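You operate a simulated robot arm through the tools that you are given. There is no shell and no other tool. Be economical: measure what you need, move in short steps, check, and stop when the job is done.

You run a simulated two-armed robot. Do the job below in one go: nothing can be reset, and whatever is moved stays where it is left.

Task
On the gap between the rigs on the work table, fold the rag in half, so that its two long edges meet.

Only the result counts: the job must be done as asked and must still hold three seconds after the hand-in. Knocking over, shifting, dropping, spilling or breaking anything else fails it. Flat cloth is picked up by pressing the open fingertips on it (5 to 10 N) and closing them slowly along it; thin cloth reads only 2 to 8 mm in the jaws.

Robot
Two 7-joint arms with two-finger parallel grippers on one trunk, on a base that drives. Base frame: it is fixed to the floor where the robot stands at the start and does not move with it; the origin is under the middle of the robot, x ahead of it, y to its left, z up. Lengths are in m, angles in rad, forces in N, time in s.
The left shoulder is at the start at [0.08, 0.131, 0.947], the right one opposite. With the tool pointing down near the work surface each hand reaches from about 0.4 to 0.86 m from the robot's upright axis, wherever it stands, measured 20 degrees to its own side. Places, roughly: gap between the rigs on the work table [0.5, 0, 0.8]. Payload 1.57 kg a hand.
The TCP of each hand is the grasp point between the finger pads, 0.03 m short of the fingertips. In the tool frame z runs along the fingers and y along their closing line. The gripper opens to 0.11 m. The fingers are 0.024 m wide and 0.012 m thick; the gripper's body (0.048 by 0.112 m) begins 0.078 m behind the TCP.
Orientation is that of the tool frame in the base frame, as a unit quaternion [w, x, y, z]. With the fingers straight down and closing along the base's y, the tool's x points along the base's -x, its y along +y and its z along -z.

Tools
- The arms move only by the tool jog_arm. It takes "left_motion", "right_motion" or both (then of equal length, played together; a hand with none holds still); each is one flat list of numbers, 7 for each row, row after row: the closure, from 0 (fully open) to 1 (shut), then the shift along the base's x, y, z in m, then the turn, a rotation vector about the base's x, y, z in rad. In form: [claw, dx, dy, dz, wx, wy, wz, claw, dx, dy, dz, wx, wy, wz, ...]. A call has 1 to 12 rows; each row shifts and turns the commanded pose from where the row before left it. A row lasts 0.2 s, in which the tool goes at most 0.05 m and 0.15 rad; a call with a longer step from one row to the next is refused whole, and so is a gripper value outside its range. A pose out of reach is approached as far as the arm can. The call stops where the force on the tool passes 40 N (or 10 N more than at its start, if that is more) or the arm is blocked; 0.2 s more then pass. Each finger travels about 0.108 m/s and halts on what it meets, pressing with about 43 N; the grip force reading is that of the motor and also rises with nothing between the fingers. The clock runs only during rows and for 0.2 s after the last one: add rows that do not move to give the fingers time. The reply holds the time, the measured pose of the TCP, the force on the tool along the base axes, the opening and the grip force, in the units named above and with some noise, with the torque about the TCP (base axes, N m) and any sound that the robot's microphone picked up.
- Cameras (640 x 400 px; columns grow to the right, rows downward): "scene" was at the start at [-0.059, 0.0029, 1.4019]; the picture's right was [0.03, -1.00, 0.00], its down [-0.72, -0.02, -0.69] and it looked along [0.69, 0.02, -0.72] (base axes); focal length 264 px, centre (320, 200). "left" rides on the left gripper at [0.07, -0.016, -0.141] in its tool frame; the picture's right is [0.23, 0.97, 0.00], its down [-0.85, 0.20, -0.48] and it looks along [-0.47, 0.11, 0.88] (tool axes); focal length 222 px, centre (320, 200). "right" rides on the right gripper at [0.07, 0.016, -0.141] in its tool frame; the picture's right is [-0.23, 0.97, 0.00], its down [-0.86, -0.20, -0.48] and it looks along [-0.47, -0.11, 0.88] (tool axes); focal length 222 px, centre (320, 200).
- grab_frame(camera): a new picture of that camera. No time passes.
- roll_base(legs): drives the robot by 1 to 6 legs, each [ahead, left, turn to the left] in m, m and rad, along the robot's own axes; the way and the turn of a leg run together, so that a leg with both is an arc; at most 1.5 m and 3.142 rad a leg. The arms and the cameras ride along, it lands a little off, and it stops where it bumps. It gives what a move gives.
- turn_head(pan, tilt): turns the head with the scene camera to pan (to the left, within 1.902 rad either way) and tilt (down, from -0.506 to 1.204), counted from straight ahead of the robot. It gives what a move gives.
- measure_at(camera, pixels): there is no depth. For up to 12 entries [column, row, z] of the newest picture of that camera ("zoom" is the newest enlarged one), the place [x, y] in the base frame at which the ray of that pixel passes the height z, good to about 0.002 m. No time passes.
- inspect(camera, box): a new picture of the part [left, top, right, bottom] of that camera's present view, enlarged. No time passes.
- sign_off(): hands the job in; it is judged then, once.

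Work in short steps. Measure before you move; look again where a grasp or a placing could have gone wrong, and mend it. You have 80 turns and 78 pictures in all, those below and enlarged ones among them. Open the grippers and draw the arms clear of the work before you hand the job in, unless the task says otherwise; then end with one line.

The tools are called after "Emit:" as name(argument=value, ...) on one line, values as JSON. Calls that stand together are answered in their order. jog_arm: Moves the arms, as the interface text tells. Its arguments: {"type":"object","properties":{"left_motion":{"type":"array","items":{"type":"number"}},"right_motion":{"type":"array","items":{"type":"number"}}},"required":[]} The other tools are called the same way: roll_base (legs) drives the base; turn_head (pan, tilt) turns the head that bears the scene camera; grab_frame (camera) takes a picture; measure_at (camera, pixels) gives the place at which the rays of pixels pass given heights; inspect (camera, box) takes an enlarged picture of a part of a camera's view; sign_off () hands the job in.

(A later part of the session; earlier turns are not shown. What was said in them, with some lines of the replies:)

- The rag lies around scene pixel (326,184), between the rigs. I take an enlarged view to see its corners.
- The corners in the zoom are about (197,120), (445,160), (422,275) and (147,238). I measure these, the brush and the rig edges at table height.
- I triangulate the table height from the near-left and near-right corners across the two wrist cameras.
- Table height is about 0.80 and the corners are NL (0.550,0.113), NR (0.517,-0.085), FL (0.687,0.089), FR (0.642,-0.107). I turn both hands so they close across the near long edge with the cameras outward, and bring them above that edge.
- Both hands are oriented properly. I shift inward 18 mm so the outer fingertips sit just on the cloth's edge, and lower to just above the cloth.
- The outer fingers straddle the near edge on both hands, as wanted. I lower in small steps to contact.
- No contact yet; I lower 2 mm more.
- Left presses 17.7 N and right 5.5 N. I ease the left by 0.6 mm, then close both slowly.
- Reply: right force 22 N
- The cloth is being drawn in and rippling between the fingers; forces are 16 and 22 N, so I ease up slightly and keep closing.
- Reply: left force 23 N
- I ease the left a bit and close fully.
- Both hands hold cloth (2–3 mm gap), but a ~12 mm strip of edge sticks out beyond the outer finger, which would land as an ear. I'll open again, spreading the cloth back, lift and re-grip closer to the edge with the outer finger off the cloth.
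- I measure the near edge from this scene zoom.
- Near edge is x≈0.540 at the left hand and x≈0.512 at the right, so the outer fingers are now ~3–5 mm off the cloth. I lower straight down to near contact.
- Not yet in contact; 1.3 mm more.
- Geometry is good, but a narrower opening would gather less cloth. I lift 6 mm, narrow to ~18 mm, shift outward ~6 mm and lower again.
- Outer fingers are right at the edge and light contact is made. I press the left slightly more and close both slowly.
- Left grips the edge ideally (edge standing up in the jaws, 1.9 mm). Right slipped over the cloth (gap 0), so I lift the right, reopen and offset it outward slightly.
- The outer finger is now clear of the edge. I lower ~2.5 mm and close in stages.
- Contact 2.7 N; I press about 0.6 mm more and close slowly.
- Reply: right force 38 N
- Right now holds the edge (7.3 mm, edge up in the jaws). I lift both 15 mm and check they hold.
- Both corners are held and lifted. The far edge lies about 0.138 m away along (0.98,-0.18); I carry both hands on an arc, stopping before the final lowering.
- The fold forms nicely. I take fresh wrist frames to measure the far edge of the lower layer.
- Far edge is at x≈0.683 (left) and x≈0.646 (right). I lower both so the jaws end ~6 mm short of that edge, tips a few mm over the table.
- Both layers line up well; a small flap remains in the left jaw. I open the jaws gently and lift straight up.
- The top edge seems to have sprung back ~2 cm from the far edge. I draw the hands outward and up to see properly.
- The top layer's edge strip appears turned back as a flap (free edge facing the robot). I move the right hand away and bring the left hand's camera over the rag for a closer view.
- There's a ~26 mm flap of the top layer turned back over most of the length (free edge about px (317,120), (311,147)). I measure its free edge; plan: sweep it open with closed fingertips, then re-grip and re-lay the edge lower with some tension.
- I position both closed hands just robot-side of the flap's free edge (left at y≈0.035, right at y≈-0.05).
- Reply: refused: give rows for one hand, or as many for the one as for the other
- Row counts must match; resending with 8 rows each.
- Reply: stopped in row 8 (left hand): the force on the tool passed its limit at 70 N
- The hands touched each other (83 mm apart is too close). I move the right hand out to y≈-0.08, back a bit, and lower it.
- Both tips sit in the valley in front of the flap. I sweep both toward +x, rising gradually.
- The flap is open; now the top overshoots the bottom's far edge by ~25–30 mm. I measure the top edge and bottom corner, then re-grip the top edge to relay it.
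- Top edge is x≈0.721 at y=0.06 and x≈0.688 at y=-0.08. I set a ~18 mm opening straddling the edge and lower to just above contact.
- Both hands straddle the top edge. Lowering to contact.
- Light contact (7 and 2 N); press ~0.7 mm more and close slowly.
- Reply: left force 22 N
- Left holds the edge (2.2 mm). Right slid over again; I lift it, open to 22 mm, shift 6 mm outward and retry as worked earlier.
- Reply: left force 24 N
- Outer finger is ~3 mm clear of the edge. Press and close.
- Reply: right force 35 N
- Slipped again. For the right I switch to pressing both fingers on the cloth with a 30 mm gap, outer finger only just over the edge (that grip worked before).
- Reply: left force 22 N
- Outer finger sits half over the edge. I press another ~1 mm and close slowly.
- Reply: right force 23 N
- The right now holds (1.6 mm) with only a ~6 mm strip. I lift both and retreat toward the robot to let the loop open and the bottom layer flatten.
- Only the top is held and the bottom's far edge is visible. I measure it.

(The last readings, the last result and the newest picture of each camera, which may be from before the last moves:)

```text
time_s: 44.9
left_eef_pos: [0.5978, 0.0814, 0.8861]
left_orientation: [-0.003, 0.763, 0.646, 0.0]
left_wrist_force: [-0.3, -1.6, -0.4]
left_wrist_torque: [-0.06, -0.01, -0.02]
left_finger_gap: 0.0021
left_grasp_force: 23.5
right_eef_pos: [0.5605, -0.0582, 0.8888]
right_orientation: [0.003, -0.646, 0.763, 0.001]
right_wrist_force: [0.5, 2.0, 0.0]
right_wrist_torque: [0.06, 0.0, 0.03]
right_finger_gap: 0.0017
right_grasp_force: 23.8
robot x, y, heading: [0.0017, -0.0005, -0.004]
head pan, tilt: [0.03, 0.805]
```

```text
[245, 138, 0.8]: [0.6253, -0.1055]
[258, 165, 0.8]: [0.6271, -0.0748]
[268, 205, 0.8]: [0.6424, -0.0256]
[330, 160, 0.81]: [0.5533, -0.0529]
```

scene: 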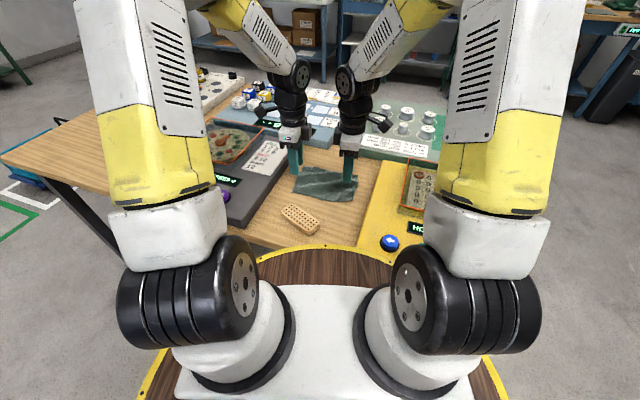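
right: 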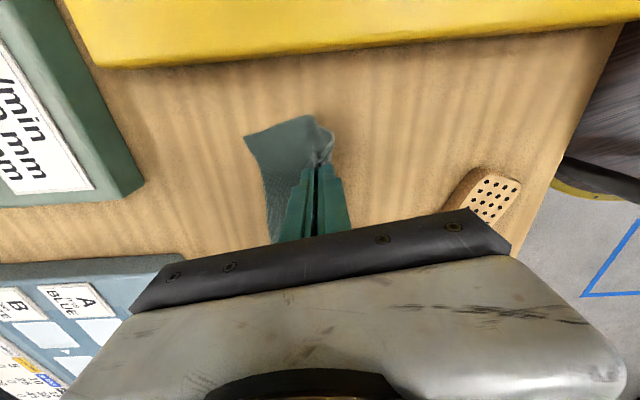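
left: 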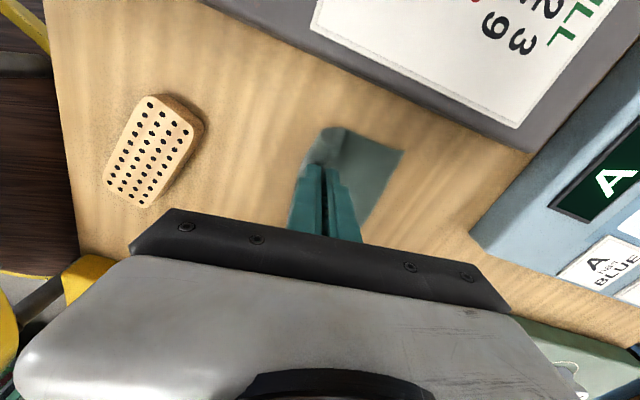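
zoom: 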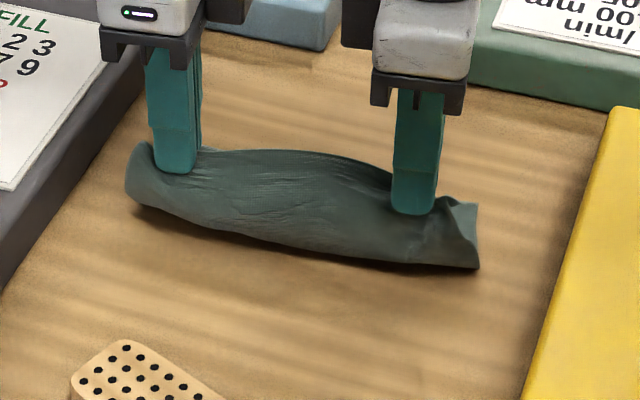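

Far edge: about (0.676,0.066) at the left grip line and (0.633,-0.078) at the right. I lay the top edge down on a low path, sliding the last part at low height so the layer stays taut.

Emit:
jog_arm(left_motion=[1, 0.015, -0.004, -0.008, 0, 0, 0, 1, 0.015, -0.003, -0.016, 0, 0, 0, 1, 0.01, -0.002, -0.012, 0, 0, 0, 1, 0.01, -0.002, -0.005, 0, 0, 0, 1, 0.01, -0.002, -0.003, 0, 0, 0, 1, 0.009, -0.002, -0.002, 0, 0, 0, 1, 0.004, -0.002, -0.002, 0, 0, 0], right_motion=[1, 0.012, -0.004, -0.009, 0, 0, 0, 1, 0.012, -0.003, -0.016, 0, 0, 0, 1, 0.009, -0.002, -0.013, 0, 0, 0, 1, 0.009, -0.002, -0.006, 0, 0, 0, 1, 0.008, -0.002, -0.003, 0, 0, 0, 1, 0.007, -0.002, -0.002, 0, 0, 0, 1, 0.0045, -0.001, -0.002, 0, 0, 0])

Emit:
inspect(camera="left", box=[240, 80, 400, 180])

Emit:
inspect(camera="right", box=[240, 80, 400, 180])

```text
time_s: 46.5
left_eef_pos: [0.6702, 0.0634, 0.8382]
left_orientation: [-0.003, 0.764, 0.646, 0.0]
left_wrist_force: [-1.2, -5.2, -1.2]
left_wrist_torque: [-0.12, 0.03, -0.01]
left_finger_gap: 0.0024
left_grasp_force: 24.3
right_eef_pos: [0.6217, -0.0745, 0.8363]
right_orientation: [0.004, -0.647, 0.762, 0.0]
right_wrist_force: [1.9, 5.3, 1.7]
right_wrist_torque: [0.13, -0.03, 0.0]
right_finger_gap: 0.0016
right_grasp_force: 23.5
robot x, y, heading: [-0.0015, 0.0014, -0.002]
head pan, tilt: [0.03, 0.805]
```

```text
4.00 times, centred on (320, 130) of left
```

zoom: 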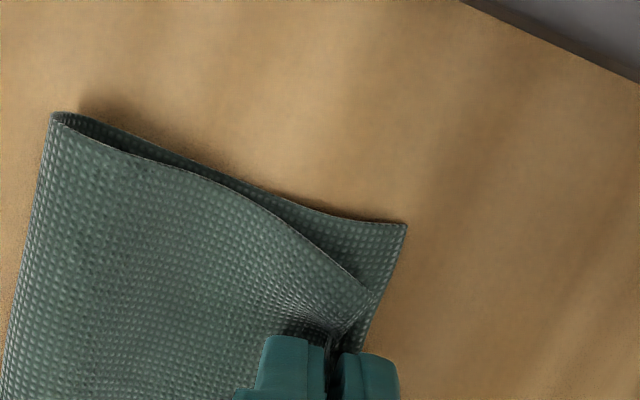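

```text
4.00 times, centred on (320, 130) of right
```

zoom: 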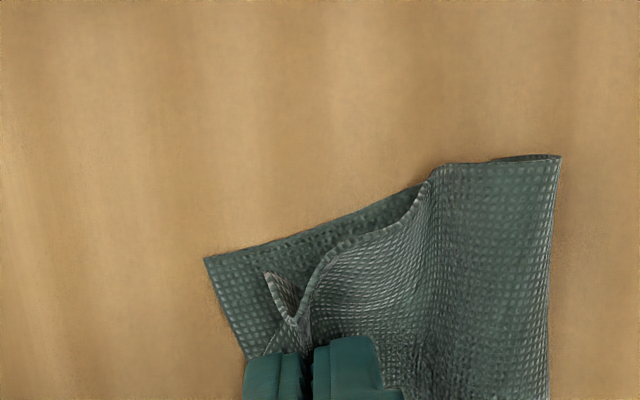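

Very good: both edges nearly coincide and the top is taut. I nudge the right 4 mm forward, then open gently and lift.

Emit:
jog_arm(left_motion=[1, 0.001, 0, -0.001, 0, 0, 0, 0.96, 0, 0, 0, 0, 0, 0, 0.9, 0, 0, 0, 0, 0, 0, 0.85, 0, 0, 0, 0, 0, 0, 0.8, 0, 0, 0, 0, 0, 0, 0.8, 0, 0, 0.005, 0, 0, 0, 0.8, 0, 0, 0.015, 0, 0, 0, 0.8, 0, 0, 0.03, 0, 0, 0, 0.8, 0, 0.02, 0.04, 0, 0, 0], right_motion=[1, 0.005, -0.001, 0, 0, 0, 0, 0.96, 0, 0, 0, 0, 0, 0, 0.9, 0, 0, 0, 0, 0, 0, 0.85, 0, 0, 0, 0, 0, 0, 0.8, 0, 0, 0, 0, 0, 0, 0.8, 0, 0, 0.005, 0, 0, 0, 0.8, 0, 0, 0.015, 0, 0, 0, 0.8, 0, 0, 0.03, 0, 0, 0, 0.8, 0, -0.02, 0.04, 0, 0, 0])

Emit:
inspect(camera="scene", box=[288, 150, 368, 200])

```text
time_s: 48.5
left_eef_pos: [0.6709, 0.083, 0.9278]
left_orientation: [-0.003, 0.763, 0.646, 0.0]
left_wrist_force: [1.2, -0.8, -0.8]
left_wrist_torque: [0.0, 0.04, -0.05]
left_finger_gap: 0.0221
left_grasp_force: 0.2
right_eef_pos: [0.627, -0.0972, 0.9264]
right_orientation: [0.003, -0.647, 0.762, 0.001]
right_wrist_force: [0.0, 0.4, -1.7]
right_wrist_torque: [0.04, 0.07, 0.0]
right_finger_gap: 0.0222
right_grasp_force: 0.1
robot x, y, heading: [-0.0011, -0.0003, 0.005]
head pan, tilt: [0.03, 0.805]
```

```text
8.00 times, centred on (328, 175) of scene
```

zoom: 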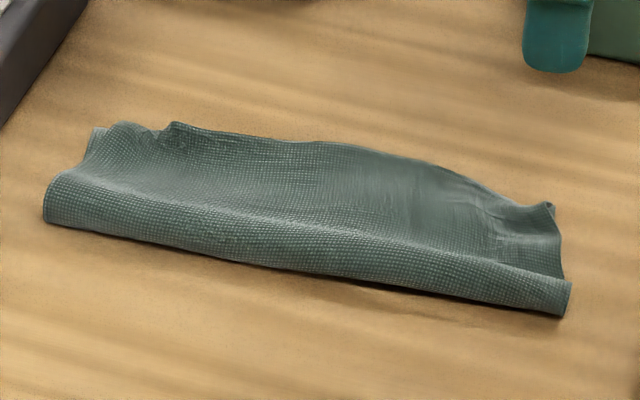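

The fold is well laid. I move the right hand away and bring the left camera above to check edge alignment.

Emit:
jog_arm(left_motion=[0.8, 0, -0.005, 0.03, 0, 0, 0, 0.8, -0.005, -0.03, 0.01, 0, 0, 0, 0.8, -0.005, -0.04, 0, 0, 0, 0, 0.8, -0.01, -0.03, 0, 0, 0, 0], right_motion=[0.8, 0, -0.04, 0.02, 0, 0, 0, 0.8, 0, -0.045, 0.02, 0, 0, 0, 0.8, 0, -0.045, 0.02, 0, 0, 0, 0.8, 0, -0.045, 0.01, 0, 0, 0])

Emit:
inspect(camera="left", box=[240, 0, 400, 100])

Emit:
inspect(camera="left", box=[240, 90, 400, 190])

```text
time_s: 49.5
left_eef_pos: [0.6506, -0.0218, 0.9661]
left_orientation: [-0.004, 0.763, 0.647, 0.0]
left_wrist_force: [0.5, 1.6, 0.0]
left_wrist_torque: [-0.06, -0.04, -0.04]
left_finger_gap: 0.0224
left_grasp_force: 0.0
right_eef_pos: [0.6261, -0.27, 0.9976]
right_orientation: [0.002, -0.648, 0.762, 0.001]
right_wrist_force: [0.4, 0.4, 0.6]
right_wrist_torque: [-0.07, 0.01, 0.0]
right_finger_gap: 0.0219
right_grasp_force: 0.0
robot x, y, heading: [0.0008, 0.0023, -0.005]
head pan, tilt: [0.03, 0.805]
```

```text
4.00 times, centred on (320, 50) of left
```

zoom: 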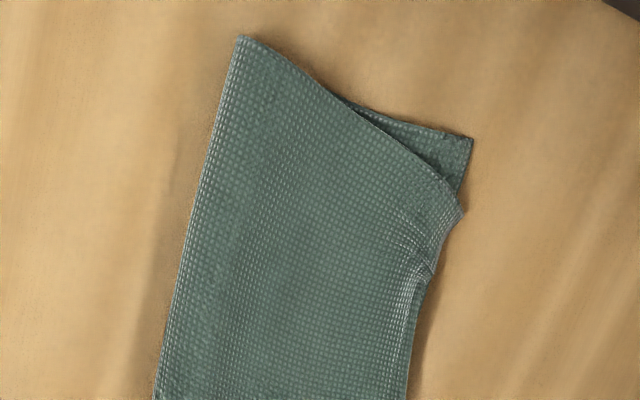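

```text
4.00 times, centred on (320, 140) of left
```

zoom: 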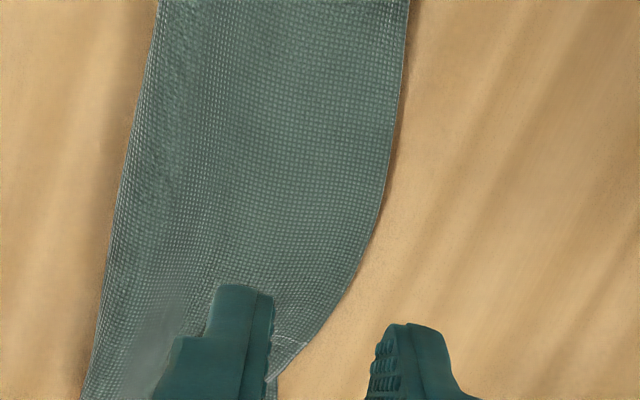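

The left corner of the top layer is pulled inward ~2 cm along the edge. I move the left hand further to see the right end.

Emit:
jog_arm(left_motion=[0.8, -0.01, -0.04, 0.01, 0, 0, 0, 0.8, -0.01, -0.03, 0.01, 0, 0, 0], right_motion=[0.8, 0, -0.02, 0, 0, 0, 0, 0.8, 0, -0.02, 0, 0, 0, 0])

Emit:
inspect(camera="left", box=[230, 0, 470, 150])

Emit:
measure_at(camera="zoom", pixels=[[0, 0, 0.803]])

```text
time_s: 50.1
left_eef_pos: [0.631, -0.0915, 0.9869]
left_orientation: [-0.002, 0.763, 0.647, -0.001]
left_wrist_force: [-0.1, 0.3, -0.1]
left_wrist_torque: [-0.04, 0.04, 0.01]
left_finger_gap: 0.022
left_grasp_force: 0.1
right_eef_pos: [0.6255, -0.312, 0.998]
right_orientation: [0.003, -0.647, 0.762, 0.001]
right_wrist_force: [-0.3, 0.6, -0.5]
right_wrist_torque: [-0.09, -0.02, 0.01]
right_finger_gap: 0.022
right_grasp_force: 0.0
robot x, y, heading: [0.0012, 0.0039, -0.001]
head pan, tilt: [0.03, 0.805]
```

```text
2.67 times, centred on (350, 75) of left
```

zoom: 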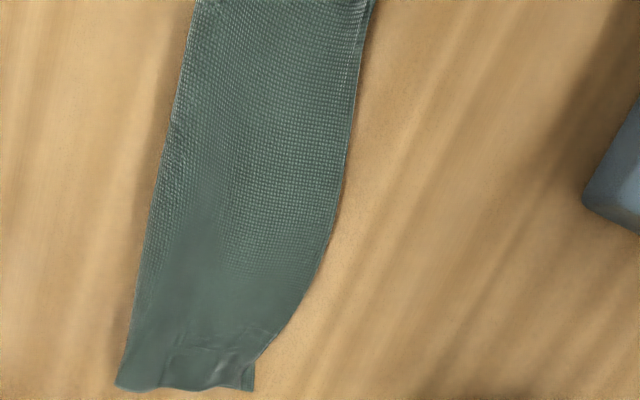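

```text
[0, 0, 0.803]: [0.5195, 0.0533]
```

I enlarge the right end.

Emit:
inspect(camera="left", box=[262, 105, 342, 155])

Emit:
measure_at(camera="zoom", pixels=[[90, 330, 0.803], [460, 335, 0.8], [480, 225, 0.803], [430, 215, 0.803], [560, 120, 0.803], [350, 330, 0.803]])

```text
8.00 times, centred on (302, 130) of left
```

zoom: 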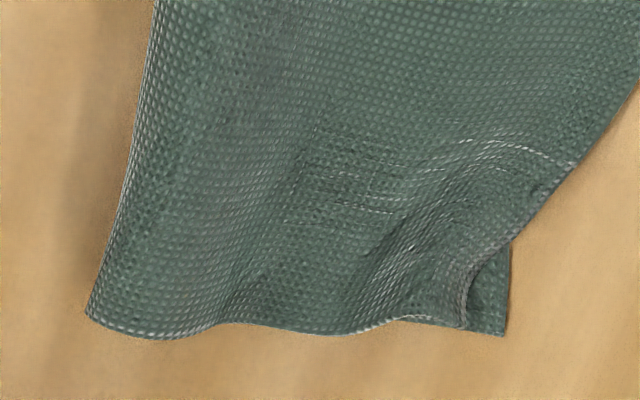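

```text
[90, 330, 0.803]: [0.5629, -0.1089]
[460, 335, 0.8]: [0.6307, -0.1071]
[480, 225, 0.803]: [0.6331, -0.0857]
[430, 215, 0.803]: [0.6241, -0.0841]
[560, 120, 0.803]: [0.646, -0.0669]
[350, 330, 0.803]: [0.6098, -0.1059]
```

Right corners match within ~8 mm; the left top corner is ~17 mm short along the edge because of a kink. I'll press a closed fingertip lightly at about (0.672,0.067) and drag it ~15 mm along the edge to straighten it.

Emit:
jog_arm(left_motion=[1, 0.01, 0.04, 0, 0, 0, 0, 1, 0.01, 0.04, 0, 0, 0, 0, 1, 0.011, 0.04, 0, 0, 0, 0, 1, 0.01, 0.0385, -0.02, 0, 0, 0, 1, 0, 0, -0.045, 0, 0, 0, 1, 0, 0, -0.045, 0, 0, 0, 1, 0, 0, -0.035, 0, 0, 0, 1, 0, 0, -0.004, 0, 0, 0, 1, 0, 0, 0, 0, 0, 0])

Emit:
inspect(camera="left", box=[220, 70, 420, 195])

```text
time_s: 52.1
left_eef_pos: [0.6704, 0.068, 0.8398]
left_orientation: [-0.003, 0.764, 0.646, 0.0]
left_wrist_force: [-0.1, -0.4, -0.2]
left_wrist_torque: [0.0, 0.0, -0.03]
left_finger_gap: 0.0001
left_grasp_force: 21.5
right_eef_pos: [0.6253, -0.3123, 0.9982]
right_orientation: [0.003, -0.647, 0.763, 0.0]
right_wrist_force: [0.1, 0.6, 0.0]
right_wrist_torque: [0.02, -0.01, 0.0]
right_finger_gap: 0.022
right_grasp_force: 0.1
robot x, y, heading: [0.002, 0.0016, -0.001]
head pan, tilt: [0.03, 0.805]
```

```text
3.20 times, centred on (320, 132) of left
```

zoom: 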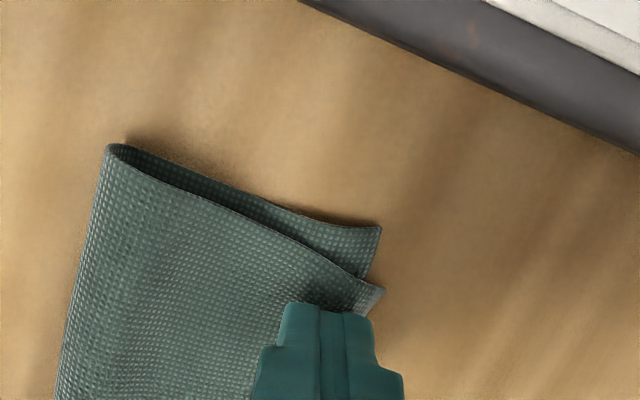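

The tip is right above the corner of the top layer. Lower to contact.

Emit:
jog_arm(left_motion=[1, 0, 0, -0.003, 0, 0, 0, 1, 0, 0, -0.002, 0, 0, 0, 1, 0, 0, -0.001, 0, 0, 0, 1, 0, 0, 0, 0, 0, 0])

```text
time_s: 53.1
left_eef_pos: [0.6718, 0.0679, 0.8333]
left_orientation: [-0.003, 0.763, 0.646, -0.001]
left_wrist_force: [-0.9, 0.9, 2.0]
left_wrist_torque: [0.01, -0.01, 0.0]
left_finger_gap: 0.0
left_grasp_force: 21.8
right_eef_pos: [0.6262, -0.3119, 0.9975]
right_orientation: [0.003, -0.647, 0.763, 0.0]
right_wrist_force: [-0.4, 1.4, -0.8]
right_wrist_torque: [0.02, 0.03, -0.02]
right_finger_gap: 0.0219
right_grasp_force: 0.1
robot x, y, heading: [0.0031, -0.0009, -0.001]
head pan, tilt: [0.03, 0.805]
```

Contact at 2 N. I press 0.3 mm more and drag ~16 mm outward, then lift.

Emit:
jog_arm(left_motion=[1, 0, 0, -0.0003, 0, 0, 0, 1, 0.001, 0.004, 0, 0, 0, 0, 1, 0.001, 0.004, 0, 0, 0, 0, 1, 0.001, 0.004, 0, 0, 0, 0, 1, 0.001, 0.004, 0, 0, 0, 0, 1, 0, 0, 0.01, 0, 0, 0, 1, 0, 0, 0.02, 0, 0, 0, 1, 0, -0.03, 0.02, 0, 0, 0])

Emit:
inspect(camera="left", box=[220, 50, 420, 175])

```text
time_s: 54.9
left_eef_pos: [0.6767, 0.0548, 0.8823]
left_orientation: [-0.003, 0.762, 0.647, -0.001]
left_wrist_force: [1.1, 0.2, 0.3]
left_wrist_torque: [-0.03, 0.01, -0.01]
left_finger_gap: 0.0
left_grasp_force: 21.5
right_eef_pos: [0.6273, -0.311, 0.9981]
right_orientation: [0.004, -0.648, 0.762, 0.0]
right_wrist_force: [0.8, 0.8, 0.0]
right_wrist_torque: [-0.01, 0.02, 0.02]
right_finger_gap: 0.0218
right_grasp_force: 0.1
robot x, y, heading: [-0.0032, -0.002, -0.002]
head pan, tilt: [0.03, 0.805]
```

```text
3.20 times, centred on (320, 112) of left
```

zoom: 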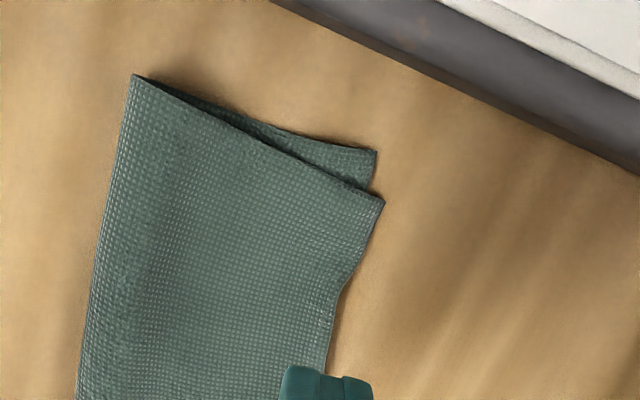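

The kink is gone and the corner gap is ~13–15 mm along the edge. One more light drag of 11 mm to close it further.

Emit:
jog_arm(left_motion=[1, -0.002, 0.016, 0, 0, 0, 0, 1, 0, 0, -0.03, 0, 0, 0, 1, 0, 0, -0.017, 0, 0, 0, 1, 0, 0, -0.003, 0, 0, 0, 1, 0, 0, 0, 0, 0, 0, 1, 0, 0.004, -0.0002, 0, 0, 0, 1, 0, 0.004, 0, 0, 0, 0, 1, 0, 0.004, 0, 0, 0, 0, 1, 0, 0, 0.01, 0, 0, 0, 1, 0, 0, 0.03, 0, 0, 0, 1, 0, -0.04, 0.03, 0, 0, 0, 1, -0.01, -0.05, 0.01, 0, 0, 0])

Emit:
inspect(camera="left", box=[230, 10, 430, 135])

```text
refused: row 12 steps farther than a row can; nothing moved
```

```text
3.20 times, centred on (330, 72) of left
```

zoom: 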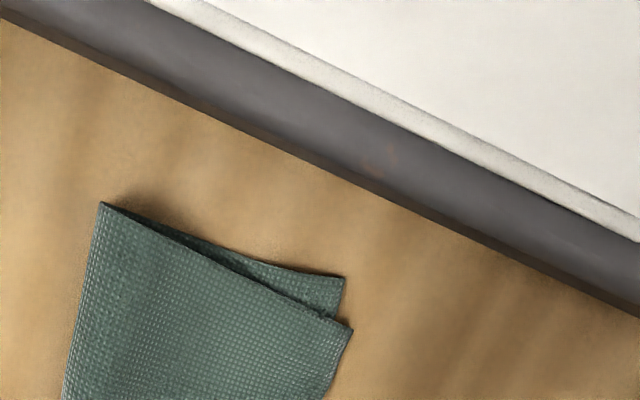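

The last row was too long; I resend with shorter final rows.

Emit:
jog_arm(left_motion=[1, -0.002, 0.016, 0, 0, 0, 0, 1, 0, 0, -0.03, 0, 0, 0, 1, 0, 0, -0.017, 0, 0, 0, 1, 0, 0, -0.003, 0, 0, 0, 1, 0, 0, 0, 0, 0, 0, 1, 0, 0.004, -0.0002, 0, 0, 0, 1, 0, 0.004, 0, 0, 0, 0, 1, 0, 0.004, 0, 0, 0, 0, 1, 0, 0, 0.01, 0, 0, 0, 1, 0, 0, 0.03, 0, 0, 0, 1, 0, -0.03, 0.03, 0, 0, 0, 1, -0.005, -0.04, 0.01, 0, 0, 0])

Emit:
inspect(camera="left", box=[230, 30, 430, 155])

```text
time_s: 57.5
left_eef_pos: [0.6702, 0.0116, 0.9134]
left_orientation: [-0.003, 0.763, 0.647, -0.001]
left_wrist_force: [0.6, 0.3, -0.1]
left_wrist_torque: [-0.06, 0.01, 0.01]
left_finger_gap: 0.0
left_grasp_force: 21.7
right_eef_pos: [0.6261, -0.3112, 0.9978]
right_orientation: [0.003, -0.647, 0.762, 0.0]
right_wrist_force: [-0.6, 0.5, -0.2]
right_wrist_torque: [-0.02, 0.0, 0.03]
right_finger_gap: 0.022
right_grasp_force: 0.1
robot x, y, heading: [-0.0009, 0.0019, 0.001]
head pan, tilt: [0.03, 0.805]
```

```text
3.20 times, centred on (330, 92) of left
```

zoom: 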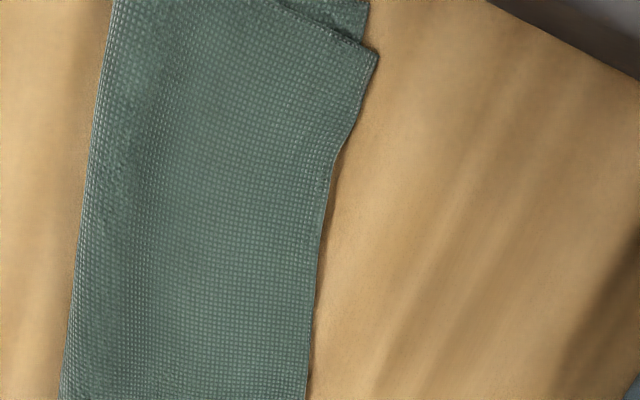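

The long edges meet along the whole side with only a small corner offset. I open both hands, draw them up and clear, and take a last look.

Emit:
jog_arm(left_motion=[0.5, 0, 0, 0.04, 0, 0, 0, 0.2, 0, 0.03, 0.035, 0, 0, 0, 0, -0.01, 0.045, 0.01, 0, 0, 0, 0, -0.01, 0.045, 0, 0, 0, 0, 0, -0.01, 0.045, 0, 0, 0, 0, 0, -0.01, 0.045, 0, 0, 0, 0], right_motion=[0.5, 0, 0, 0.01, 0, 0, 0, 0.2, 0, 0, 0.01, 0, 0, 0, 0, 0, 0, 0, 0, 0, 0, 0, 0, 0, 0, 0, 0, 0, 0, 0, 0, 0, 0, 0, 0, 0, 0, 0, 0, 0, 0, 0])

Emit:
inspect(camera="scene", box=[268, 140, 388, 215])

```text
time_s: 58.9
left_eef_pos: [0.6269, 0.2227, 0.9968]
left_orientation: [-0.003, 0.764, 0.646, 0.0]
left_wrist_force: [-0.2, -0.7, 0.2]
left_wrist_torque: [0.0, 0.01, -0.03]
left_finger_gap: 0.1099
left_grasp_force: 0.0
right_eef_pos: [0.6252, -0.3124, 1.0184]
right_orientation: [0.003, -0.646, 0.763, 0.001]
right_wrist_force: [-0.1, -0.8, 0.1]
right_wrist_torque: [0.0, 0.0, 0.01]
right_finger_gap: 0.1101
right_grasp_force: 0.0
robot x, y, heading: [0.0012, -0.0013, 0.0]
head pan, tilt: [0.03, 0.805]
```

```text
5.33 times, centred on (328, 178) of scene
```

zoom: 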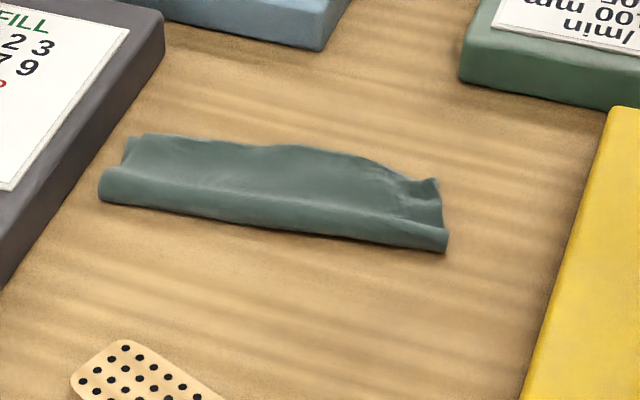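

The rag lies folded in half with its long edges together, the other objects are where they were, and both arms are clear, so I hand in.

Emit:
sign_off()

```text
The job is handed in.
```

I folded the rag in half between the rigs so its two long edges meet, opened both grippers, drew the arms clear and handed the job in. The top layer's left corner was about 13–15 mm short along the edge before one last drag and its right corner about 7 mm short, and the fold stands up slightly as a soft loop.
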